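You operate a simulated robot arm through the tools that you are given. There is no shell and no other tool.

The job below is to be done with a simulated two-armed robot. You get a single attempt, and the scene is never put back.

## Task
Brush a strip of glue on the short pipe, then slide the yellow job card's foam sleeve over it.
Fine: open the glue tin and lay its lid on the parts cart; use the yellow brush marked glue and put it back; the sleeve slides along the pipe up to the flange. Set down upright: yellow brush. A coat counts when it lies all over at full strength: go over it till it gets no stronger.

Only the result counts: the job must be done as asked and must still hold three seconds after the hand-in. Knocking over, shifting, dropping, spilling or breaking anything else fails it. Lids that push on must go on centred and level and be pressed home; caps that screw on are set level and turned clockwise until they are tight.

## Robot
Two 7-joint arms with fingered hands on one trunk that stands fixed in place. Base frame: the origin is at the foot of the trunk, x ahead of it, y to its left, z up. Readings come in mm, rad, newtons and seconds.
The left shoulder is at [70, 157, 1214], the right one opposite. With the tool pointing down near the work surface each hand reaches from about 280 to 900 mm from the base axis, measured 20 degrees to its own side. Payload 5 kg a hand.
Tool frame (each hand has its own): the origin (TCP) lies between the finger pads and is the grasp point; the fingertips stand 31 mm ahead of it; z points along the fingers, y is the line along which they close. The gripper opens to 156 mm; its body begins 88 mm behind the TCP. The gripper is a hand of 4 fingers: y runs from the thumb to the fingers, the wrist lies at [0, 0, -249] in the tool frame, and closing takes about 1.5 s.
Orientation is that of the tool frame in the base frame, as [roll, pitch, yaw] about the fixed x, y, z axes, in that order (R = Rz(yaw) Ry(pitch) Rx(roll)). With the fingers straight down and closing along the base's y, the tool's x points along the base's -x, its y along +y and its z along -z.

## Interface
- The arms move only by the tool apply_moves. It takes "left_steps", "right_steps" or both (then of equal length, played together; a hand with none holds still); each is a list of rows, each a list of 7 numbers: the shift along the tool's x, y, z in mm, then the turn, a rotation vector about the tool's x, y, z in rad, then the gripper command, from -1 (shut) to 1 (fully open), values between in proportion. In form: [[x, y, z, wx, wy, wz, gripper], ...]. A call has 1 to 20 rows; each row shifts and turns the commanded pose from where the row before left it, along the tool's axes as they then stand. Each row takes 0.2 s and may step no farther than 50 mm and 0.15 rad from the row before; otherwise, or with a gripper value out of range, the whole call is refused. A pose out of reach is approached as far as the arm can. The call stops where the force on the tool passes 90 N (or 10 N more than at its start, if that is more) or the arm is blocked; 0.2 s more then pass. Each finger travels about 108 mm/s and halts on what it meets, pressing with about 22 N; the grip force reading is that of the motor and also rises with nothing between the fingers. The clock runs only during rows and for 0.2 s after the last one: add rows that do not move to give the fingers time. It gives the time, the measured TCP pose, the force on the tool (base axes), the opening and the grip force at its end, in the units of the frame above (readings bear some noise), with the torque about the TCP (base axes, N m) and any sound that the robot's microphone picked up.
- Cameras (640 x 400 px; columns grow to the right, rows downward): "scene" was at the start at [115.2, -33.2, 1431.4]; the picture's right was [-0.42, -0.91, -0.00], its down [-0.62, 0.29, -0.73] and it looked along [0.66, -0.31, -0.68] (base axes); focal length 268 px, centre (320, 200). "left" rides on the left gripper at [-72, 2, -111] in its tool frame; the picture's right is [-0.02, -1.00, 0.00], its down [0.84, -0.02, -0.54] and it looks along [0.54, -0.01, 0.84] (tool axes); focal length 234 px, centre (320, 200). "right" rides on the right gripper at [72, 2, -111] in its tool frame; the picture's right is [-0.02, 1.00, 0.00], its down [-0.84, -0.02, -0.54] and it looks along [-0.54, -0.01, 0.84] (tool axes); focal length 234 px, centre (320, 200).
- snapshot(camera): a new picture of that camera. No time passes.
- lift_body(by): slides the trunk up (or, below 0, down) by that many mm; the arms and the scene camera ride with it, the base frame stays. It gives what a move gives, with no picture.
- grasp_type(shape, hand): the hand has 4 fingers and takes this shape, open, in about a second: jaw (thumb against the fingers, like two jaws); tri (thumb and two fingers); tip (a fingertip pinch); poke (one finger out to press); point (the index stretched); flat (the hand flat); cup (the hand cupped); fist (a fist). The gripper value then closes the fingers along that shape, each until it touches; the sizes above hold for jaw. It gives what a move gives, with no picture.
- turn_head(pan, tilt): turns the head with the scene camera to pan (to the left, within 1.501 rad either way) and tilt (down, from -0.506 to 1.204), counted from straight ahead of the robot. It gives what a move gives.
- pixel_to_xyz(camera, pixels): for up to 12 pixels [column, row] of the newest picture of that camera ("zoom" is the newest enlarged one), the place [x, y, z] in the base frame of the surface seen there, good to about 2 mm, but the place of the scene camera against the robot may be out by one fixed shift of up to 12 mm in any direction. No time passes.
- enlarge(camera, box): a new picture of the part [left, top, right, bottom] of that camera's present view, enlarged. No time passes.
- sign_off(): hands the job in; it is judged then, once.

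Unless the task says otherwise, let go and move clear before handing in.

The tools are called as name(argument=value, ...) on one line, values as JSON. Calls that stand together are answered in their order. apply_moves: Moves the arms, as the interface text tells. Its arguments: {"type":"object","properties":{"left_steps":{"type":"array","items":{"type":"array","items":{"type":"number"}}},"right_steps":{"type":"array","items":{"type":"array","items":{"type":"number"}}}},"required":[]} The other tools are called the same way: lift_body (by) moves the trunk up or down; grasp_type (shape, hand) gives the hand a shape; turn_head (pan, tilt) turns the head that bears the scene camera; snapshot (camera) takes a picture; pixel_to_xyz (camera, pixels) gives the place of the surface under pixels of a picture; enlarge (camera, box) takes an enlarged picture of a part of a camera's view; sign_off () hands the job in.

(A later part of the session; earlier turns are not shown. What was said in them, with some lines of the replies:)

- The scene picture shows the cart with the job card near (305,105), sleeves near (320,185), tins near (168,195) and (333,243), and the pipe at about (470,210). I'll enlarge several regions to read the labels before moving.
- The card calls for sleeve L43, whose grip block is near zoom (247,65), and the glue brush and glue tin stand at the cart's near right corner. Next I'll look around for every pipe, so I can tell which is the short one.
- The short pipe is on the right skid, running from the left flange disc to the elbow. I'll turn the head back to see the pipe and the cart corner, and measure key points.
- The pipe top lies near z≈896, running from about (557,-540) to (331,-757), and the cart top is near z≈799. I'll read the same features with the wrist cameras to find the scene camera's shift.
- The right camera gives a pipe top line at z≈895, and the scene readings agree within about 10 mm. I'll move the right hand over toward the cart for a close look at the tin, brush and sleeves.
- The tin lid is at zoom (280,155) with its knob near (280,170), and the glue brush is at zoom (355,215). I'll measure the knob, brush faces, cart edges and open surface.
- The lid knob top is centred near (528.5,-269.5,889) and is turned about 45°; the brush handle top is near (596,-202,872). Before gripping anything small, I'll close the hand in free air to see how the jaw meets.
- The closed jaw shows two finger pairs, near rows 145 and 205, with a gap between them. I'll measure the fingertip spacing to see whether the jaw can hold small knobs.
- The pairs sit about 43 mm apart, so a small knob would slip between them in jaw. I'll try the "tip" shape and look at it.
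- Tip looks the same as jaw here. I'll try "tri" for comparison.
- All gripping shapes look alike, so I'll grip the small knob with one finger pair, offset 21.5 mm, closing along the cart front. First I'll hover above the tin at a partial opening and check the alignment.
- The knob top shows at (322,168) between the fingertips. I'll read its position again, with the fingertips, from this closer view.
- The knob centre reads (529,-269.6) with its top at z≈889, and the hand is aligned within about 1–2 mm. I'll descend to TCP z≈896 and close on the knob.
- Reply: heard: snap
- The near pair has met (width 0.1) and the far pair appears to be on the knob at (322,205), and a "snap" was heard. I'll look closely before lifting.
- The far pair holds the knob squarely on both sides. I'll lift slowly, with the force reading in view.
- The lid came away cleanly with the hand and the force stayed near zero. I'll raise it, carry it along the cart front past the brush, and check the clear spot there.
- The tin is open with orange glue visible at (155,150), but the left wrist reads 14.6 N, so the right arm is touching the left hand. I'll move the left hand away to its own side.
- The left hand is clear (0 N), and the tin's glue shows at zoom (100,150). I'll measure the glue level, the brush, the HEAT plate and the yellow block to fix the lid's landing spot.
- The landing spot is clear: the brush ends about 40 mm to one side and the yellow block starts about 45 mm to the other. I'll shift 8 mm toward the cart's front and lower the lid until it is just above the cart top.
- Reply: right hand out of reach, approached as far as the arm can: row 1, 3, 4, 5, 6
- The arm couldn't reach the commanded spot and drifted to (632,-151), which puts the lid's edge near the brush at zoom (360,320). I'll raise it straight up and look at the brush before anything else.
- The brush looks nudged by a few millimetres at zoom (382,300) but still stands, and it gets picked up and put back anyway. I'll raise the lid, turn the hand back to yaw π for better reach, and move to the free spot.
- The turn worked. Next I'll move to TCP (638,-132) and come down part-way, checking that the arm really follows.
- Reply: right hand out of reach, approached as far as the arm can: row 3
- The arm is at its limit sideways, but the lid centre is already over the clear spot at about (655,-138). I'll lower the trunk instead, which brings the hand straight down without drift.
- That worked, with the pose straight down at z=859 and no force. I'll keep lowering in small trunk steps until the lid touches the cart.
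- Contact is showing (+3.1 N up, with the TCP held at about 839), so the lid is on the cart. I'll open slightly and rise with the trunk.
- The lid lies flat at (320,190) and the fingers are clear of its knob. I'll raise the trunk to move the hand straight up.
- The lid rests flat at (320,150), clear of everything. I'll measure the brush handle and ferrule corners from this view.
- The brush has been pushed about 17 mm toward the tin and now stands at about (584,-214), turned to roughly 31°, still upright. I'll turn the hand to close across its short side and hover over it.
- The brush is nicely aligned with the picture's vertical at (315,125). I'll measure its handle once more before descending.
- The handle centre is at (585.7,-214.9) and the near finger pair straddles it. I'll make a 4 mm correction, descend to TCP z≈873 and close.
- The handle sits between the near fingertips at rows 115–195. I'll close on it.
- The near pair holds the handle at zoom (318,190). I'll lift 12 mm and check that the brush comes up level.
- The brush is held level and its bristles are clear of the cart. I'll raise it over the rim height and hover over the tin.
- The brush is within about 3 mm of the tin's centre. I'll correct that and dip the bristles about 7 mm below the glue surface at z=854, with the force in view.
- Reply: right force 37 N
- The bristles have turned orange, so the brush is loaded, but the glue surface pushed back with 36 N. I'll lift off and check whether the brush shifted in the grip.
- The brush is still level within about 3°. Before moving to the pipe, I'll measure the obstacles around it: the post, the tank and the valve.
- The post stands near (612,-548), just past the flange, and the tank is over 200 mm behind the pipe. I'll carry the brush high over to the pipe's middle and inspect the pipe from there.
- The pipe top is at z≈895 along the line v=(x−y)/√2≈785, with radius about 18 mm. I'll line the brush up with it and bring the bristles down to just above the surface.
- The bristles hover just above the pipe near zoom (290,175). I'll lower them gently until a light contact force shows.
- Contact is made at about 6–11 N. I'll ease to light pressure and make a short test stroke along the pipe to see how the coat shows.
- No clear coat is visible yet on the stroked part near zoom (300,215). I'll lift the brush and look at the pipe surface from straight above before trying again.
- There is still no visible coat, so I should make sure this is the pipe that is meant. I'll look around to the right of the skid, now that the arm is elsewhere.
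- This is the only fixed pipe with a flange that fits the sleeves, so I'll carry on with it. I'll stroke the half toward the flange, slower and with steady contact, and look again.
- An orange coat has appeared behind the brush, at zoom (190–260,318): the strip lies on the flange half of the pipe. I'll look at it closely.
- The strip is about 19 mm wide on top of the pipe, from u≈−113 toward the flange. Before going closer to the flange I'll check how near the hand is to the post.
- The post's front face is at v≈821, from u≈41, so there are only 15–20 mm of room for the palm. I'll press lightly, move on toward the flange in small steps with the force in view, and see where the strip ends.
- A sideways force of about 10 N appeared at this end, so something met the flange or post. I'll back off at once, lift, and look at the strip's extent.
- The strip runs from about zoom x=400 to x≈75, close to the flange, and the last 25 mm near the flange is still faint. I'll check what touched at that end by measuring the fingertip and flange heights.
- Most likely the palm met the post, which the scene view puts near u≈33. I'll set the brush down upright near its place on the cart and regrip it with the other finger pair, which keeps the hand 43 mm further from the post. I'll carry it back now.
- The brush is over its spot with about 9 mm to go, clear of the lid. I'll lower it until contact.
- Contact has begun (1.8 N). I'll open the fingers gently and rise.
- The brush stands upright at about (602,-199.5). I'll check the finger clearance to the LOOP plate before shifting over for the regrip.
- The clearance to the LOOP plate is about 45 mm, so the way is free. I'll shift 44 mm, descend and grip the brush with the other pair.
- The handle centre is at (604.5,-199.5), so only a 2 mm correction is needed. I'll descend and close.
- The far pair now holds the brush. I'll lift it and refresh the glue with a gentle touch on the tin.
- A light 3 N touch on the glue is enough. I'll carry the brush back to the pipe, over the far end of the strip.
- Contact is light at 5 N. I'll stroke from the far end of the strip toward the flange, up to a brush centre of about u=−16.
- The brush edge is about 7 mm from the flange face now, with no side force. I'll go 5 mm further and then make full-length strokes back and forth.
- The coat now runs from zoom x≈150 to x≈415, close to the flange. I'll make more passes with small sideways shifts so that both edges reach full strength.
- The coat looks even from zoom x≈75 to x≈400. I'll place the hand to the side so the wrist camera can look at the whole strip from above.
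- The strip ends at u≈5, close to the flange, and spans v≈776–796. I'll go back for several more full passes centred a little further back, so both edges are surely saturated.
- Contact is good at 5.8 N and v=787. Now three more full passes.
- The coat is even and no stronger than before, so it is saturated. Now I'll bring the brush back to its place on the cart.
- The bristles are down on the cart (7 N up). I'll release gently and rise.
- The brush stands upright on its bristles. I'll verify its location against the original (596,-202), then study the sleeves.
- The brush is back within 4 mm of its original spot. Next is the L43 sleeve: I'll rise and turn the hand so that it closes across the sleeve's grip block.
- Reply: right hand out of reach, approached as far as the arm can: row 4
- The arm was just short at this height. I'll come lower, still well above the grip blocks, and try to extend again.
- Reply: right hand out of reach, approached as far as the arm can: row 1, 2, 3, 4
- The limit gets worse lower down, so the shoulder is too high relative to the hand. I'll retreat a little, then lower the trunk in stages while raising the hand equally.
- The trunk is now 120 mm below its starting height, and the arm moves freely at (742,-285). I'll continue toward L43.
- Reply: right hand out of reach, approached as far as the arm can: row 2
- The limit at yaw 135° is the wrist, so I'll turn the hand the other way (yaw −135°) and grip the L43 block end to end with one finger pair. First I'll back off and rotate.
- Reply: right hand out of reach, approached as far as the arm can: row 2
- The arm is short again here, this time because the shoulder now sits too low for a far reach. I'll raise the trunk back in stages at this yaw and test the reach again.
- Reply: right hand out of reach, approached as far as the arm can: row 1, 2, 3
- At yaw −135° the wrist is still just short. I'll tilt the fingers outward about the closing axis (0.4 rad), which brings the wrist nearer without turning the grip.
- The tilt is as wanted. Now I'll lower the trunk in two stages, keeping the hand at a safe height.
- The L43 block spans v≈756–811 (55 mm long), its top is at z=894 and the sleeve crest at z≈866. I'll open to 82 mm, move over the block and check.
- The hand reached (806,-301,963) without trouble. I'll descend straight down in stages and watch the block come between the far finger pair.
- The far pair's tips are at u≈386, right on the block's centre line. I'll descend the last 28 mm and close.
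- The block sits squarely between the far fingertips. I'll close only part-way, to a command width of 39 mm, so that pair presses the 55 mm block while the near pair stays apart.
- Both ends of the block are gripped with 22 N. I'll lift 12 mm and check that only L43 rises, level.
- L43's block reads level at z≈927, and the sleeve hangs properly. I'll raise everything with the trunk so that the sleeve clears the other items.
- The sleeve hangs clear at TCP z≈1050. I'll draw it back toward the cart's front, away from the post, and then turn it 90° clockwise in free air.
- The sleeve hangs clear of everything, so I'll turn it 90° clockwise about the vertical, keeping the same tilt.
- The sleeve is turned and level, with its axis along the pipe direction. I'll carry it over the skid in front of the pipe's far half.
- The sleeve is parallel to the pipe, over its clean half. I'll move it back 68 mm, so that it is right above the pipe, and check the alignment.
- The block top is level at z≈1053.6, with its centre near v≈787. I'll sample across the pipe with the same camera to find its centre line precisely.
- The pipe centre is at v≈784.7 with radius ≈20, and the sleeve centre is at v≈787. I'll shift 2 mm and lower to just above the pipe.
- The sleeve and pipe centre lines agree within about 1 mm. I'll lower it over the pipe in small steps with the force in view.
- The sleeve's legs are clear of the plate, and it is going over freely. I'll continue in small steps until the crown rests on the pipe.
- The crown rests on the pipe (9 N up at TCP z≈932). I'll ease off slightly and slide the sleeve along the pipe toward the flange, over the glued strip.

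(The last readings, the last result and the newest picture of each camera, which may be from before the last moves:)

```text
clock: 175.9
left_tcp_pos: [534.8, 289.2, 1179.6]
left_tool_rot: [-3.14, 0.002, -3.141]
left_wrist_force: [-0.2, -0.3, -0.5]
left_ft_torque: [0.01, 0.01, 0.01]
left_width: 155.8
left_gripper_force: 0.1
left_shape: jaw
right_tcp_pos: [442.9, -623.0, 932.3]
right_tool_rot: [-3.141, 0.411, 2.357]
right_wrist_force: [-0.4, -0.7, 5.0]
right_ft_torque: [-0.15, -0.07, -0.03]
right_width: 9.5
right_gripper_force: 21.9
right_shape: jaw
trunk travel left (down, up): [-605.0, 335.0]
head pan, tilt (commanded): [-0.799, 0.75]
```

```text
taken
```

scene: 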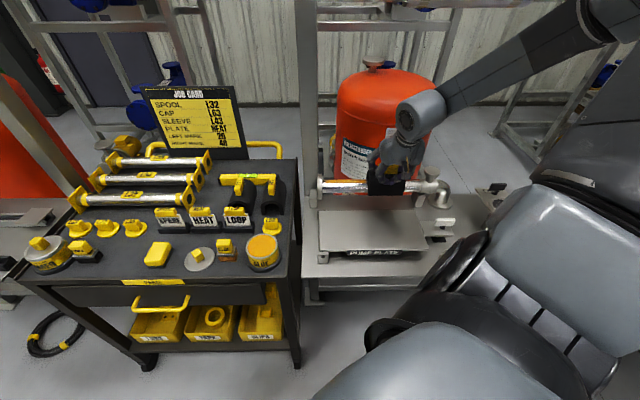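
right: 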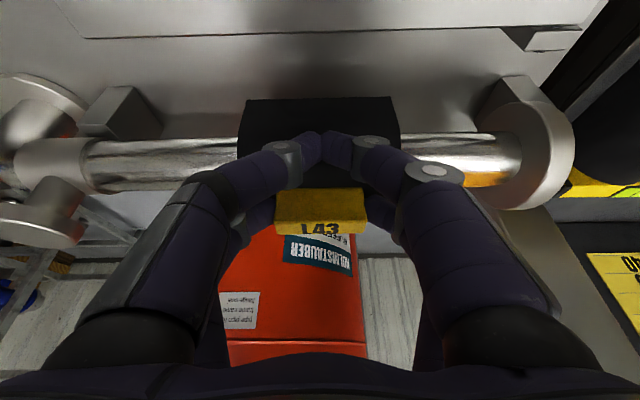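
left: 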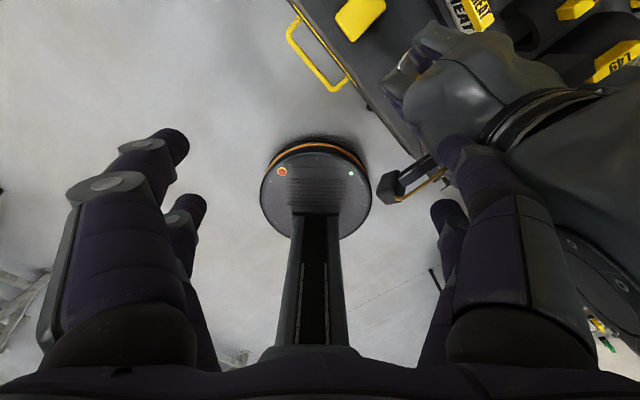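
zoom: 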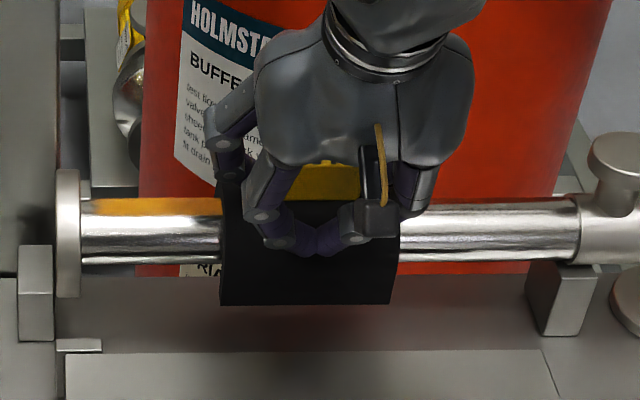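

The slide is going smoothly with 5 N of normal force. I'll continue toward the flange in stages.

apply_moves(right_steps=[[0, 12, 0, 0, 0, 0, -1], [0, 12, 0, 0, 0, 0, -1], [0, 12, 0, 0, 0, 0, -1], [0, 12, 0, 0, 0, 0, -1], [0, 10, 0, 0, 0, 0, -1], [0, 0, 0, 0, 0, 0, -1]])

enlarge(camera="scene", box=[310, 140, 430, 220])

snapshot(camera="right")

```text
clock: 177.3
left_tcp_pos: [534.8, 290.2, 1179.4]
left_tool_rot: [3.14, 0.001, -3.141]
left_wrist_force: [-0.6, 0.5, 1.1]
left_ft_torque: [0.01, 0.03, 0.01]
left_width: 155.9
left_gripper_force: 0.0
left_shape: jaw
right_tcp_pos: [486.6, -582.0, 933.3]
right_tool_rot: [-3.14, 0.413, 2.358]
right_wrist_force: [0.1, -0.2, -1.2]
right_ft_torque: [0.03, 0.02, -0.03]
right_width: 9.8
right_gripper_force: 22.6
right_shape: jaw
trunk travel left (down, up): [-605.0, 335.0]
head pan, tilt (commanded): [-0.799, 0.75]
```

```text
5.00 times, centred on (370, 180) of scene
```

zoom: 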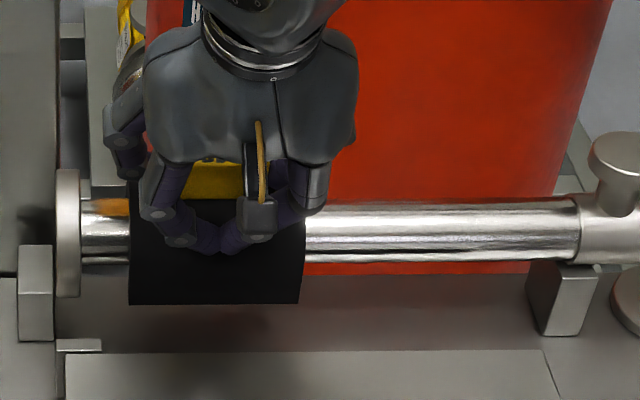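

```text
taken
```

right: 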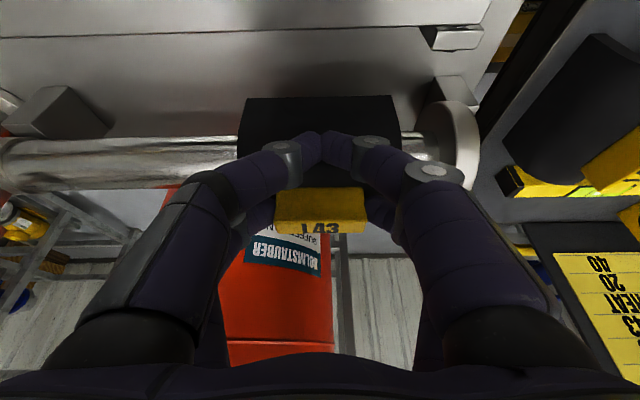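

The gap to the flange is now about 28 mm. I'll measure the fingers on the flange side, to see whether they would meet the flange before the sleeve does.

pixel_to_xyz(camera="right", pixels=[[375, 208], [385, 215], [400, 225], [400, 150], [430, 170], [455, 175], [465, 195], [420, 210], [455, 115], [470, 150], [420, 145], [398, 110]])

enlarge(camera="right", box=[340, 90, 500, 250])

```text
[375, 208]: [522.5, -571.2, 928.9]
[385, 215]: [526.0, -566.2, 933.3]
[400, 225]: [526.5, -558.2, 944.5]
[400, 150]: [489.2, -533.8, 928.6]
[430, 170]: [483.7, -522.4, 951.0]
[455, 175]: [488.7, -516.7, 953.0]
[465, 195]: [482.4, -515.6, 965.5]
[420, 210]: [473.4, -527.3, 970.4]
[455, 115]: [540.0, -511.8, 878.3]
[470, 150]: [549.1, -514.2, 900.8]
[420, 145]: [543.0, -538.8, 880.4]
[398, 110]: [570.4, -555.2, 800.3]
```

```text
2.50 times, centred on (420, 170) of right
```

zoom: 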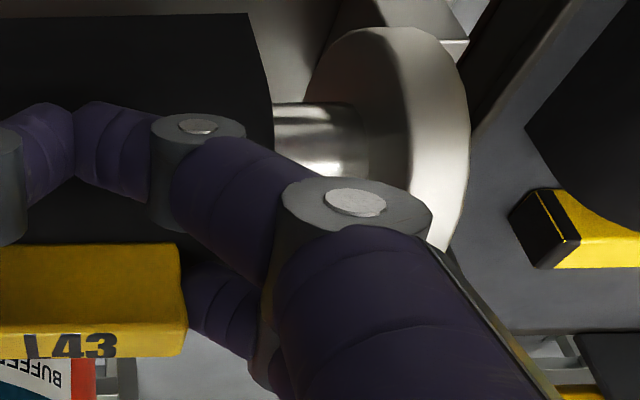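

The finger's underside should clear the flange's top edge by several millimetres. I'll slide on in small steps and stop when the sleeve meets the flange.

apply_moves(right_steps=[[0.3, 8, 0.7, 0, 0, 0, -1], [0, 8, 0, 0, 0, 0, -1], [0, 4, 0, 0, 0, 0, -1], [0, 0, 0, 0, 0, 0, -1]])

enlarge(camera="scene", box=[310, 150, 390, 210])

snapshot(camera="right")

```text
clock: 178.3
left_tcp_pos: [534.7, 289.5, 1179.4]
left_tool_rot: [3.141, -0.001, -3.141]
left_wrist_force: [-0.2, 0.2, -0.4]
left_ft_torque: [0.0, 0.01, -0.01]
left_width: 155.9
left_gripper_force: 0.1
left_shape: jaw
right_tcp_pos: [498.4, -569.8, 933.9]
right_tool_rot: [3.141, 0.412, 2.355]
right_wrist_force: [-1.4, -0.8, 5.8]
right_ft_torque: [-0.17, -0.12, -0.01]
right_width: 9.6
right_gripper_force: 22.4
right_shape: jaw
trunk travel left (down, up): [-605.0, 335.0]
head pan, tilt (commanded): [-0.799, 0.75]
```

```text
6.67 times, centred on (350, 180) of scene
```

zoom: 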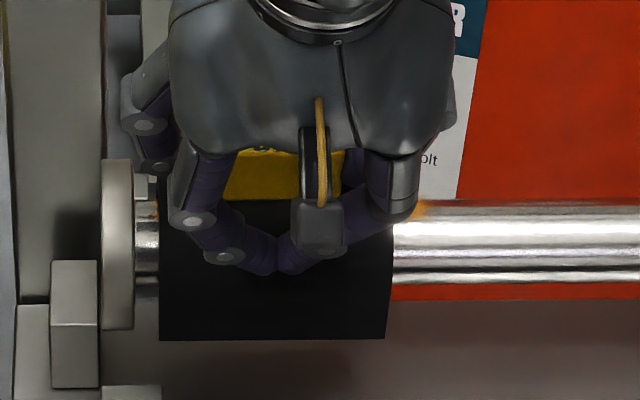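

```text
taken
```

right: 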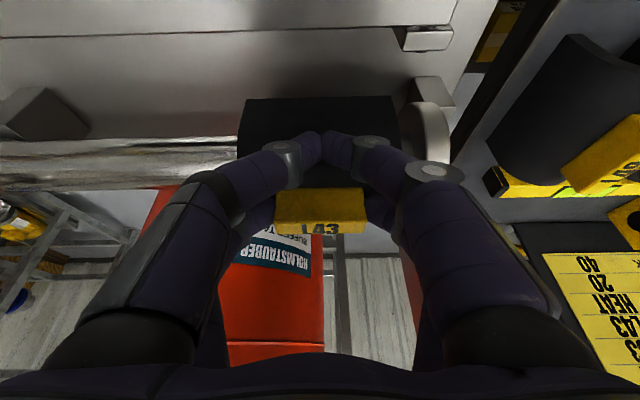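

The gap is about 11 mm. I'll go on in 3 mm steps and watch for the contact force.

apply_moves(right_steps=[[0, 3, 0, 0, 0, 0, -1], [0, 3, 0, 0, 0, 0, -1], [0, 2, 0, 0, 0, 0, -1], [0, 0, 0, 0, 0, 0, -1]])

enlarge(camera="scene", box=[310, 150, 390, 210])

```text
clock: 179.3
left_tcp_pos: [535.1, 289.9, 1179.3]
left_tool_rot: [-3.141, 0.001, -3.141]
left_wrist_force: [0.3, -0.7, 0.0]
left_ft_torque: [0.01, 0.0, -0.02]
left_width: 155.8
left_gripper_force: 0.0
left_shape: jaw
right_tcp_pos: [505.3, -563.8, 932.2]
right_tool_rot: [3.141, 0.412, 2.357]
right_wrist_force: [-2.0, -1.2, 6.9]
right_ft_torque: [-0.17, -0.08, -0.05]
right_width: 9.6
right_gripper_force: 22.2
right_shape: jaw
trunk travel left (down, up): [-605.0, 335.0]
head pan, tilt (commanded): [-0.799, 0.75]
```

```text
6.67 times, centred on (350, 180) of scene
```

zoom: 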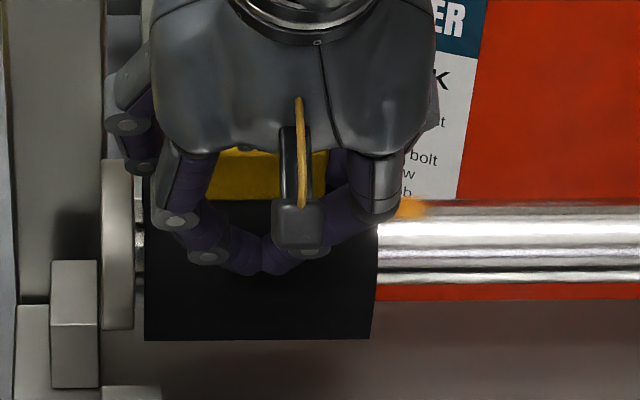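

apply_moves(right_steps=[[0, 2, 0, 0, 0, 0, -1], [0, 1, 0, 0, 0, 0, -1], [0, 0, 0, 0, 0, 0, -1]])

apply_moves(right_steps=[[0, 1.5, 0, 0, 0, 0, -1], [0, 0, 0, 0, 0, 0, -1]])

enlarge(camera="scene", box=[310, 150, 390, 210])

```text
clock: 180.1
left_tcp_pos: [534.5, 288.8, 1179.4]
left_tool_rot: [-3.14, 0.002, -3.141]
left_wrist_force: [-0.2, 0.0, -0.2]
left_ft_torque: [-0.01, -0.03, 0.02]
left_width: 155.7
left_gripper_force: 0.0
left_shape: jaw
right_tcp_pos: [507.5, -561.5, 933.2]
right_tool_rot: [-3.14, 0.414, 2.356]
right_wrist_force: [-1.5, -0.9, 9.1]
right_ft_torque: [-0.26, -0.14, -0.06]
right_width: 9.7
right_gripper_force: 22.2
right_shape: jaw
trunk travel left (down, up): [-605.0, 335.0]
head pan, tilt (commanded): [-0.799, 0.75]
```

```text
clock: 180.7
left_tcp_pos: [535.1, 290.2, 1178.0]
left_tool_rot: [-3.141, 0.004, 3.14]
left_wrist_force: [0.9, -0.6, -0.3]
left_ft_torque: [-0.02, 0.0, -0.01]
left_width: 155.8
left_gripper_force: 0.1
left_shape: jaw
right_tcp_pos: [507.8, -560.4, 932.3]
right_tool_rot: [-3.141, 0.412, 2.355]
right_wrist_force: [-1.2, -1.6, 7.8]
right_ft_torque: [-0.2, -0.09, -0.08]
right_width: 9.6
right_gripper_force: 21.5
right_shape: jaw
trunk travel left (down, up): [-605.0, 335.0]
head pan, tilt (commanded): [-0.799, 0.75]
```

```text
6.67 times, centred on (350, 180) of scene
```

zoom: 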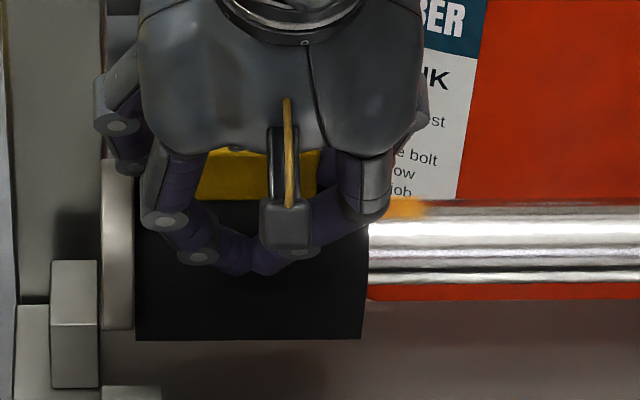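

apply_moves(right_steps=[[0, 1, 0, 0, 0, 0, -1], [0, 1, 0, 0, 0, 0, -1], [0, 0, 0, 0, 0, 0, -1]])

apply_moves(right_steps=[[0, 1, 0, 0, 0, 0, -1], [0, 0, 0, 0, 0, 0, -1]])

enlarge(camera="scene", box=[310, 150, 390, 210])

snapshot(camera="right")

```text
clock: 181.5
left_tcp_pos: [535.5, 288.3, 1178.0]
left_tool_rot: [3.14, 0.002, 3.141]
left_wrist_force: [0.0, -0.1, -0.4]
left_ft_torque: [0.03, -0.01, 0.0]
left_width: 156.0
left_gripper_force: 0.0
left_shape: jaw
right_tcp_pos: [507.9, -559.0, 932.8]
right_tool_rot: [-3.141, 0.412, 2.357]
right_wrist_force: [-2.6, -5.4, 6.5]
right_ft_torque: [-0.3, -0.09, -0.16]
right_width: 9.9
right_gripper_force: 22.4
right_shape: jaw
trunk travel left (down, up): [-605.0, 335.0]
head pan, tilt (commanded): [-0.799, 0.75]
```

```text
clock: 182.1
left_tcp_pos: [534.6, 288.7, 1179.3]
left_tool_rot: [3.14, 0.001, 3.14]
left_wrist_force: [0.8, -0.2, 0.9]
left_ft_torque: [-0.04, 0.0, -0.01]
left_width: 156.1
left_gripper_force: 0.1
left_shape: jaw
right_tcp_pos: [510.5, -558.1, 932.1]
right_tool_rot: [3.142, 0.413, 2.356]
right_wrist_force: [-4.6, -6.5, 7.8]
right_ft_torque: [-0.37, -0.02, -0.24]
right_width: 9.9
right_gripper_force: 21.2
right_shape: jaw
trunk travel left (down, up): [-605.0, 335.0]
head pan, tilt (commanded): [-0.799, 0.75]
```

```text
6.67 times, centred on (350, 180) of scene
```

zoom: 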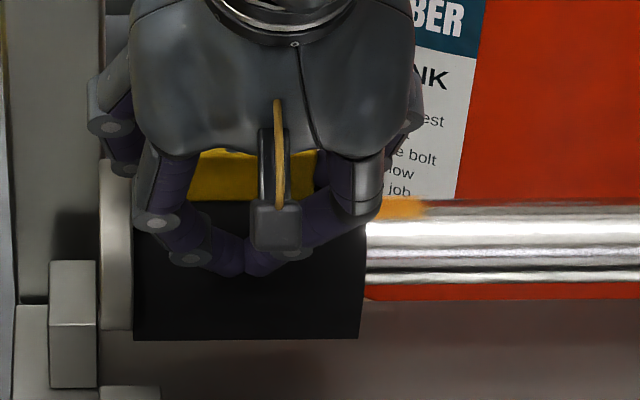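

```text
taken
```

right: 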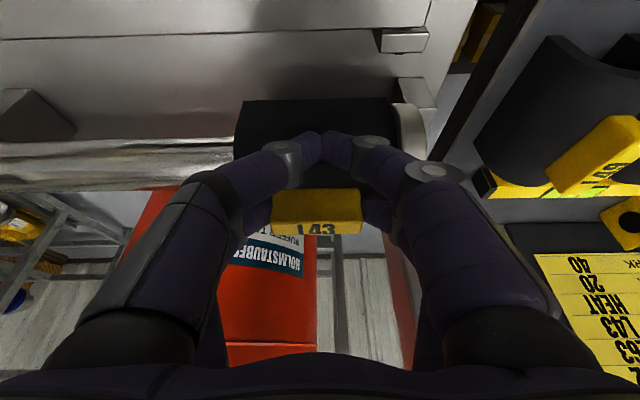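

The sleeve is against the flange: about 8 N pushes back along the pipe, and in the zoom its edge meets the flange face at x≈133. I'll relieve the pressure, open just enough to free the block, and lift straight up.

apply_moves(right_steps=[[-0.4, -1, -0.9, 0, 0, 0, -1], [0, 0, 0, 0, 0, 0, -0.6], [0, 0, 0, 0, 0, 0, -0.4], [0, 0, 0, 0, 0, 0, -0.24], [0, 0, 0, 0, 0, 0, -0.2], [0, 0, 0, 0, 0, 0, -0.2]])

snapshot(camera="right")

enlarge(camera="scene", box=[310, 150, 390, 210])

```text
clock: 183.5
left_tcp_pos: [535.0, 288.0, 1180.1]
left_tool_rot: [3.141, 0.002, 3.141]
left_wrist_force: [0.3, -0.4, 0.8]
left_ft_torque: [-0.02, -0.02, -0.01]
left_width: 156.0
left_gripper_force: 0.0
left_shape: jaw
right_tcp_pos: [509.4, -558.2, 933.6]
right_tool_rot: [3.141, 0.411, 2.356]
right_wrist_force: [-8.0, -1.1, 0.2]
right_ft_torque: [-0.03, 0.1, 0.32]
right_width: 60.8
right_gripper_force: 0.1
right_shape: jaw
trunk travel left (down, up): [-605.0, 335.0]
head pan, tilt (commanded): [-0.799, 0.75]
```

```text
taken
```

right: 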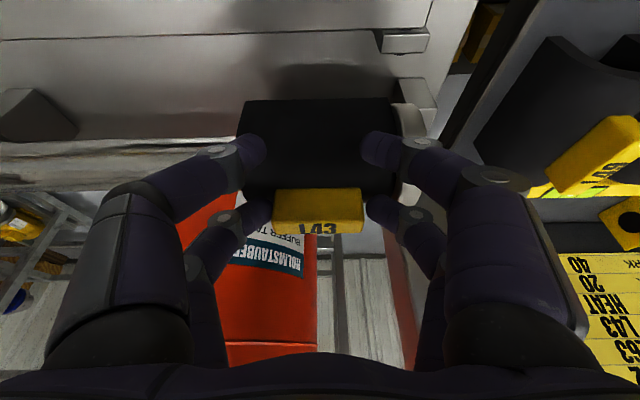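

```text
6.67 times, centred on (350, 180) of scene
```

zoom: 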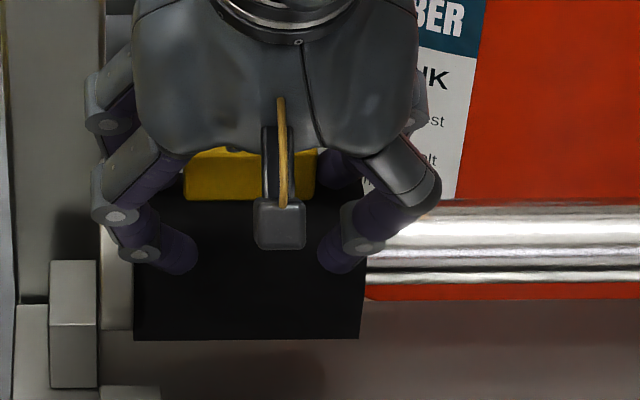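

The block is free with about 2 mm on each side, but a side force of 8 N suggests a finger touches the flange. I'll lift gently and watch whether that force goes away.

apply_moves(right_steps=[[-0.8, -0.8, -1.8, 0, 0, 0, -0.2], [-0.8, 0, -1.8, 0, 0, 0, -0.2], [0, 0, 0, 0, 0, 0, -0.2]])

snapshot(camera="right")

enlarge(camera="right", box=[220, 80, 440, 260])

```text
clock: 184.3
left_tcp_pos: [535.1, 289.2, 1179.8]
left_tool_rot: [-3.141, 0.002, 3.141]
left_wrist_force: [0.9, -0.1, 0.6]
left_ft_torque: [-0.03, 0.0, 0.02]
left_width: 155.8
left_gripper_force: 0.0
left_shape: jaw
right_tcp_pos: [509.8, -559.9, 937.0]
right_tool_rot: [-3.141, 0.413, 2.356]
right_wrist_force: [-3.1, -2.6, 2.7]
right_ft_torque: [0.07, 0.0, 0.11]
right_width: 61.0
right_gripper_force: 0.0
right_shape: jaw
trunk travel left (down, up): [-605.0, 335.0]
head pan, tilt (commanded): [-0.799, 0.75]
```

```text
taken
```

right: 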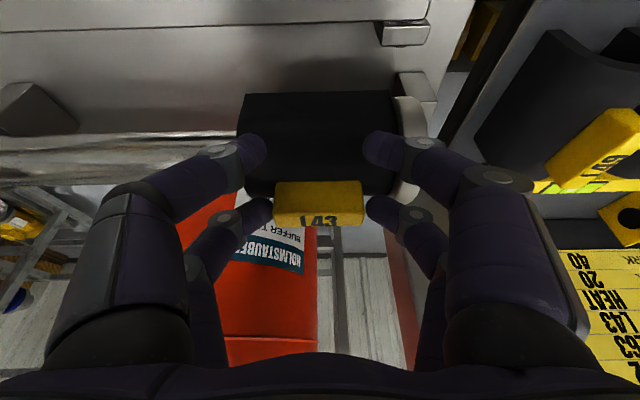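

```text
2.22 times, centred on (330, 170) of right
```

zoom: 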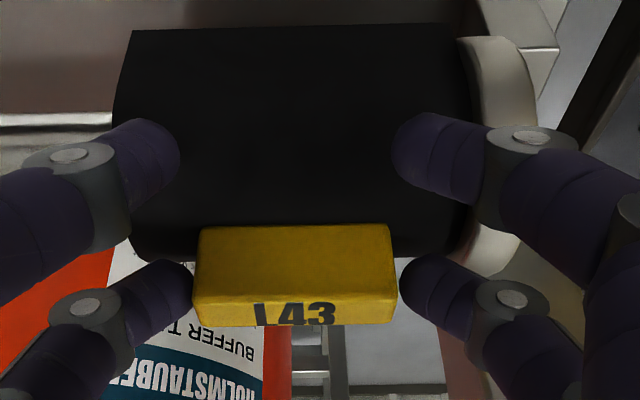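

The force has dropped to about 4 N and the sleeve stayed put. I'll keep lifting straight up.

apply_moves(right_steps=[[-1.2, 0.5, -2.75, 0, 0, 0, -0.2], [-1.6, 0, -3.7, 0, 0, 0, -0.2], [-2, 0, -4.6, 0, 0, 0, -0.2], [0, 0, 0, 0, 0, 0, -0.2]])

snapshot(camera="right")

enlarge(camera="scene", box=[310, 150, 390, 210])

```text
clock: 185.3
left_tcp_pos: [535.1, 289.2, 1178.8]
left_tool_rot: [3.141, 0.0, -3.14]
left_wrist_force: [0.4, 0.4, -0.5]
left_ft_torque: [-0.01, 0.01, 0.03]
left_width: 155.9
left_gripper_force: 0.0
left_shape: jaw
right_tcp_pos: [509.9, -560.8, 950.9]
right_tool_rot: [-3.141, 0.411, 2.357]
right_wrist_force: [-0.9, 0.5, -0.2]
right_ft_torque: [-0.02, 0.01, 0.0]
right_width: 62.2
right_gripper_force: 0.1
right_shape: jaw
trunk travel left (down, up): [-605.0, 335.0]
head pan, tilt (commanded): [-0.799, 0.75]
```

```text
taken
```

right: 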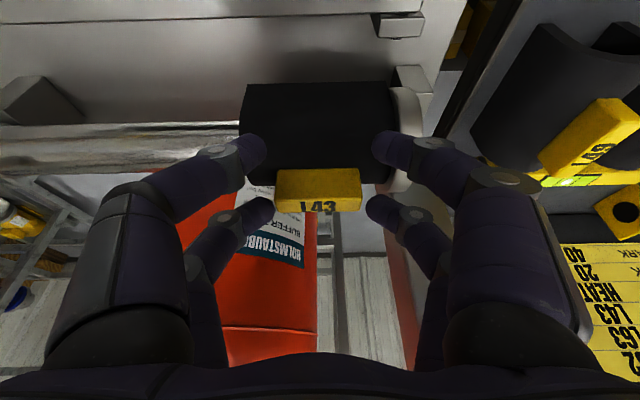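

```text
6.67 times, centred on (350, 180) of scene
```

zoom: 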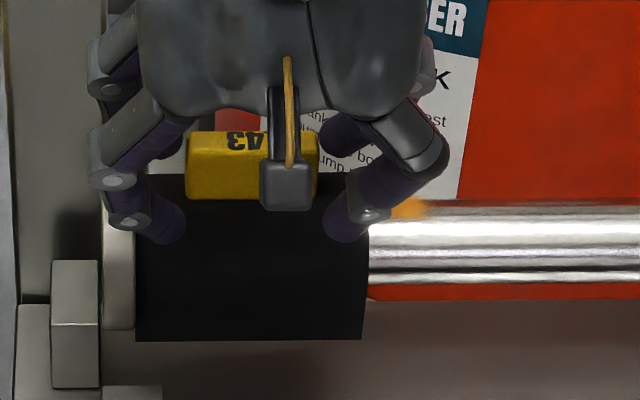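

The hand is free of the block with zero force. I'll rise clear and inspect the seam at the flange.

apply_moves(right_steps=[[-4, 0, -9.2, 0, 0, 0, -0.2], [-8, 0, -18.4, 0, 0, 0, -0.2], [-12, 0, -27.5, 0, 0, 0, -0.2], [-12, 0, -27.5, 0, 0, 0, -0.2], [30, -20, -20, 0, 0, 0, -0.2], [30, -20, -20, 0, 0, 0, -0.2], [0, 0, 0, 0, 0, 0, -0.2]])

snapshot(camera="right")

snapshot(camera="scene")

enlarge(camera="scene", box=[305, 150, 385, 210])

```text
clock: 186.9
left_tcp_pos: [537.8, 289.0, 1178.8]
left_tool_rot: [-3.141, -0.001, 3.141]
left_wrist_force: [0.1, -0.3, 0.2]
left_ft_torque: [0.01, 0.03, 0.0]
left_width: 156.1
left_gripper_force: 0.0
left_shape: jaw
right_tcp_pos: [430.8, -535.8, 1051.4]
right_tool_rot: [-3.138, 0.41, 2.358]
right_wrist_force: [0.7, -0.8, 0.2]
right_ft_torque: [-0.01, 0.03, 0.03]
right_width: 62.2
right_gripper_force: 0.0
right_shape: jaw
trunk travel left (down, up): [-605.0, 335.0]
head pan, tilt (commanded): [-0.799, 0.75]
```

```text
taken
```

right: 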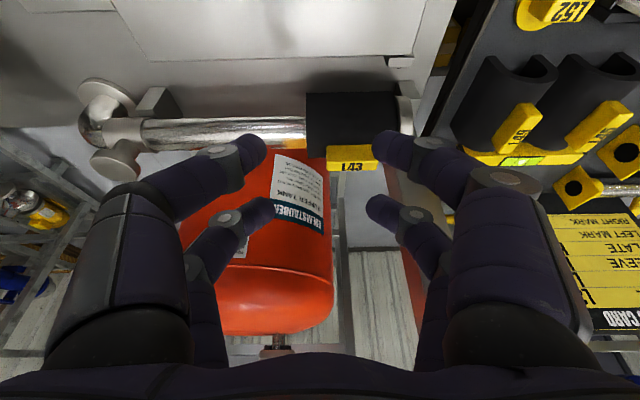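

```text
taken
```

scene: 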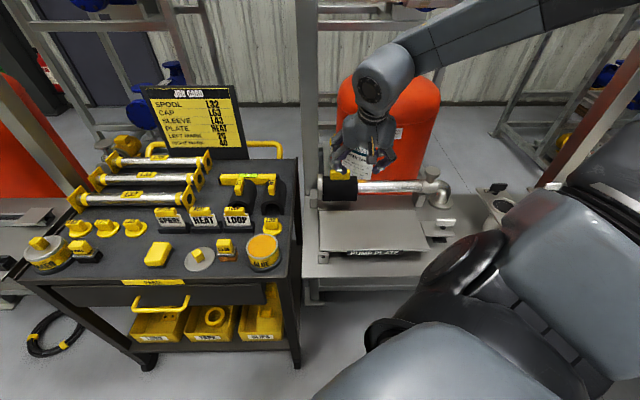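

```text
6.67 times, centred on (345, 180) of scene
```

zoom: 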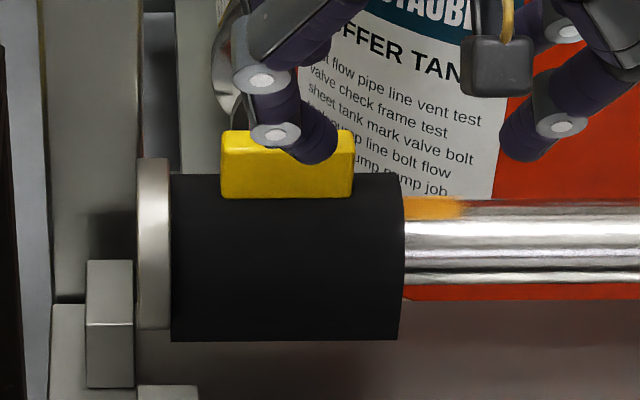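

The sleeve sits upright on the pipe with its end at the flange face (zoom x≈170). I'll check the seam more closely from the wrist camera.

enlarge(camera="right", box=[290, 70, 430, 190])

pixel_to_xyz(camera="zoom", pixels=[[485, 130], [495, 130], [505, 130], [515, 130], [470, 180], [485, 200], [500, 200], [80, 130], [100, 200], [60, 240], [180, 350], [390, 350]])

```text
3.33 times, centred on (360, 130) of right
```

zoom: 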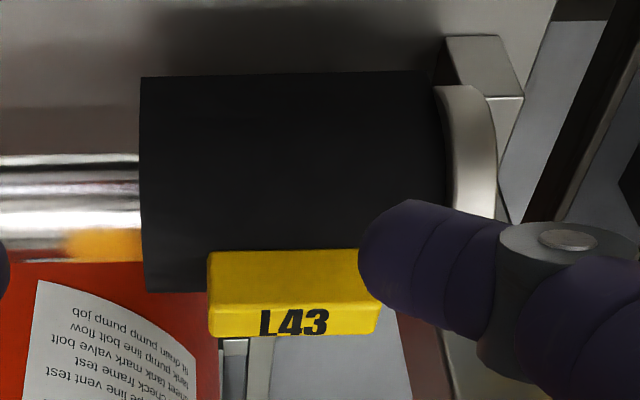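

```text
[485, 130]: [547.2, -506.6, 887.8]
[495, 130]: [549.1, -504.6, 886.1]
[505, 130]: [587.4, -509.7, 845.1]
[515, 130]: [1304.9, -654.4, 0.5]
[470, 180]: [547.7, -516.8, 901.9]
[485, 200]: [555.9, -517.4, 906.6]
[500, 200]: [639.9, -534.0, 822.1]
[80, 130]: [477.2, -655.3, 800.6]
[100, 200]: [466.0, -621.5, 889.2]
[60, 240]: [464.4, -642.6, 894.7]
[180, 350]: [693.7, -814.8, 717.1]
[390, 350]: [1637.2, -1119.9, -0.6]
```

apply_moves(right_steps=[[0, 43, 0, 0, 0, 0, -0.2], [0, 43, 0, 0, 0, 0, -0.2], [0, 0, 0, 0, 0, 0, -0.2]])

snapshot(camera="right")

enlarge(camera="right", box=[270, 90, 370, 180])

```text
clock: 187.7
left_tcp_pos: [533.5, 288.4, 1180.5]
left_tool_rot: [-3.14, 0.001, 3.141]
left_wrist_force: [0.1, -0.8, 0.1]
left_ft_torque: [0.01, -0.06, 0.01]
left_width: 156.4
left_gripper_force: 0.1
left_shape: jaw
right_tcp_pos: [488.0, -476.7, 1054.3]
right_tool_rot: [3.139, 0.414, 2.356]
right_wrist_force: [0.6, 0.3, 1.0]
right_ft_torque: [0.03, -0.01, -0.01]
right_width: 62.1
right_gripper_force: 0.0
right_shape: jaw
trunk travel left (down, up): [-605.0, 335.0]
head pan, tilt (commanded): [-0.799, 0.75]
```

```text
taken
```

right: 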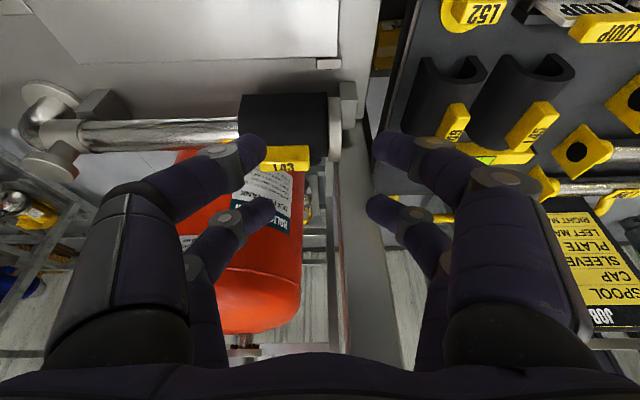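

```text
4.44 times, centred on (320, 135) of right
```

zoom: 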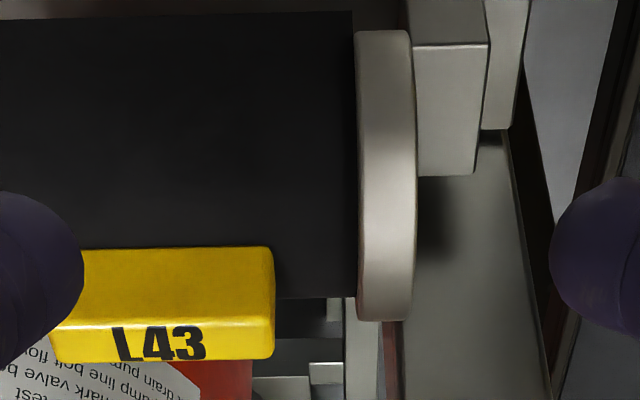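

The sleeve's end meets the flange at zoom x≈356 with no visible gap. I'll withdraw the hand well clear and then look over the whole scene.

apply_moves(right_steps=[[15.5, 0, -39, 0, 0, 0, -0.2], [15.5, 0, -39, 0, 0, 0, -0.2], [40, -20, -17, 0, 0, 0, 0], [40, -20, -17, 0, 0, 0, 0], [0, 0, 0, 0, 0, 0, 0]])

turn_head(pan=-0.6, tilt=0.8)

snapshot(camera="scene")

enlarge(camera="scene", box=[60, 110, 320, 260])

snapshot(camera="right")

```text
clock: 188.9
left_tcp_pos: [537.2, 289.2, 1178.0]
left_tool_rot: [3.14, -0.002, -3.141]
left_wrist_force: [1.4, -0.3, -0.2]
left_ft_torque: [-0.01, 0.04, -0.01]
left_width: 155.7
left_gripper_force: 0.1
left_shape: jaw
right_tcp_pos: [359.4, -402.6, 1109.3]
right_tool_rot: [-3.14, 0.411, 2.358]
right_wrist_force: [0.5, -0.6, -0.1]
right_ft_torque: [0.0, 0.04, 0.01]
right_width: 77.4
right_gripper_force: 0.1
right_shape: jaw
trunk travel left (down, up): [-605.0, 335.0]
head pan, tilt (commanded): [-0.799, 0.75]
```

```text
clock: 189.7
left_tcp_pos: [535.5, 289.7, 1180.2]
left_tool_rot: [3.141, 0.0, -3.14]
left_wrist_force: [0.0, 0.8, -0.6]
left_ft_torque: [0.02, -0.02, -0.03]
left_width: 156.0
left_gripper_force: 0.1
left_shape: jaw
right_tcp_pos: [359.4, -403.8, 1110.9]
right_tool_rot: [3.139, 0.412, 2.357]
right_wrist_force: [-0.3, 0.0, -0.3]
right_ft_torque: [-0.02, -0.01, -0.01]
right_width: 77.3
right_gripper_force: 0.0
right_shape: jaw
trunk travel left (down, up): [-605.0, 335.0]
head pan, tilt (commanded): [-0.6, 0.799]
```

```text
taken
```

scene: 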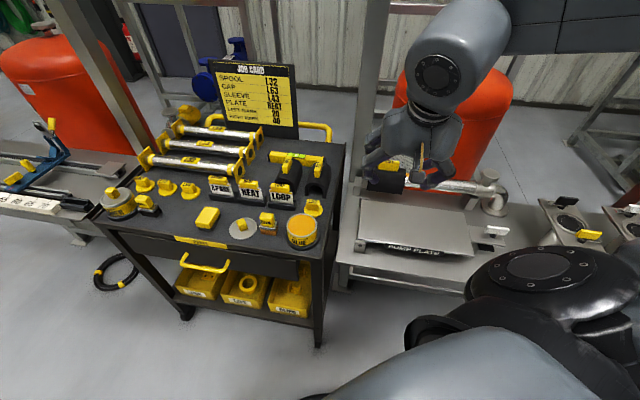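

```text
2.46 times, centred on (190, 185) of scene
```

zoom: 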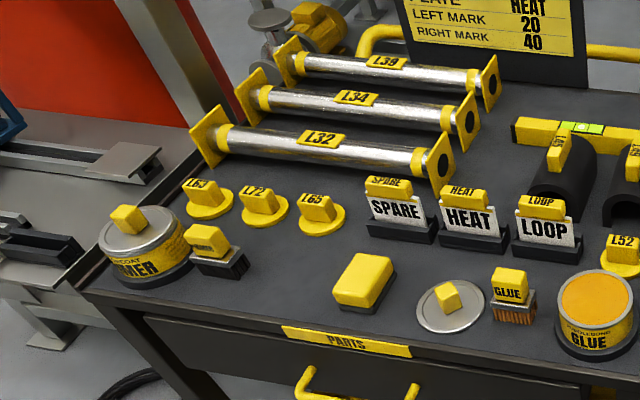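

```text
taken
```

right: 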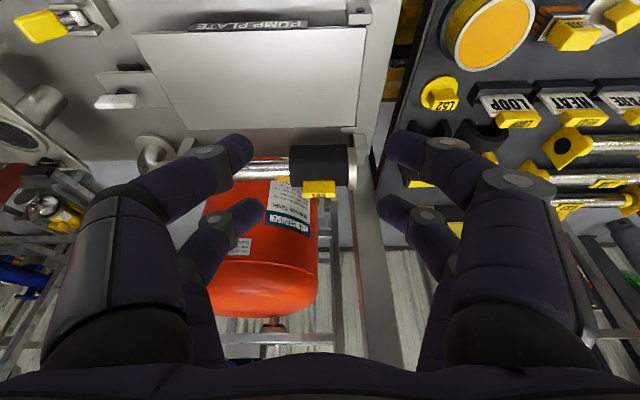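

The brush, lid and tin stand as they should, and nothing else has moved. One last close look at the sleeve before handing in.

enlarge(camera="right", box=[270, 130, 370, 210])

enlarge(camera="scene", box=[350, 140, 450, 215])

```text
5.00 times, centred on (320, 170) of right
```

zoom: 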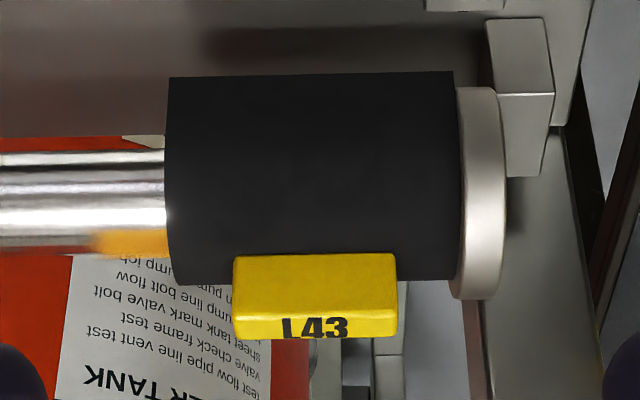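

```text
5.33 times, centred on (400, 178) of scene
```

zoom: 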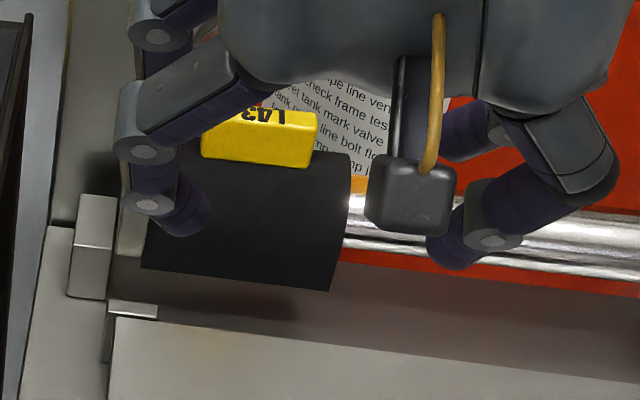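

The L43 sleeve sits upright on the pipe, flush with the flange at zoom x≈455, over the glued strip. The lid lies on the cart, the brush stands in its place, and both hands are clear, so I'm handing the job in.

sign_off()

```text
The job is handed in.
```

I brushed the glue strip on the short pipe and slid the L43 sleeve over it, up against the flange. The job is handed in; I haven't seen the verdict.

- **Glue tin:** it is open, with its lid lying flat on the parts cart, knob up.
- **Coat:** the strip was brushed until it got no stronger. Its far end, about 20–25 mm, still shows past the sleeve, because the strip is longer than the sleeve.
- **Sleeve:** L43 sits upright on the pipe with no visible gap at the flange.
- **Brush:** it stands upright about 4 mm from its original spot. While I was setting the lid down, it pushed the brush about 17 mm. I also stood the brush on the cart once mid-job to regrip it.
- **Arm contact:** early on, the right arm touched the left hand with about 15 N, and I moved the left hand away. Near the flange, the right hand met something with about 10 N, most likely the post; I backed off and saw no damage.

Both hands are clear. In the last pictures nothing else on the cart looked moved.
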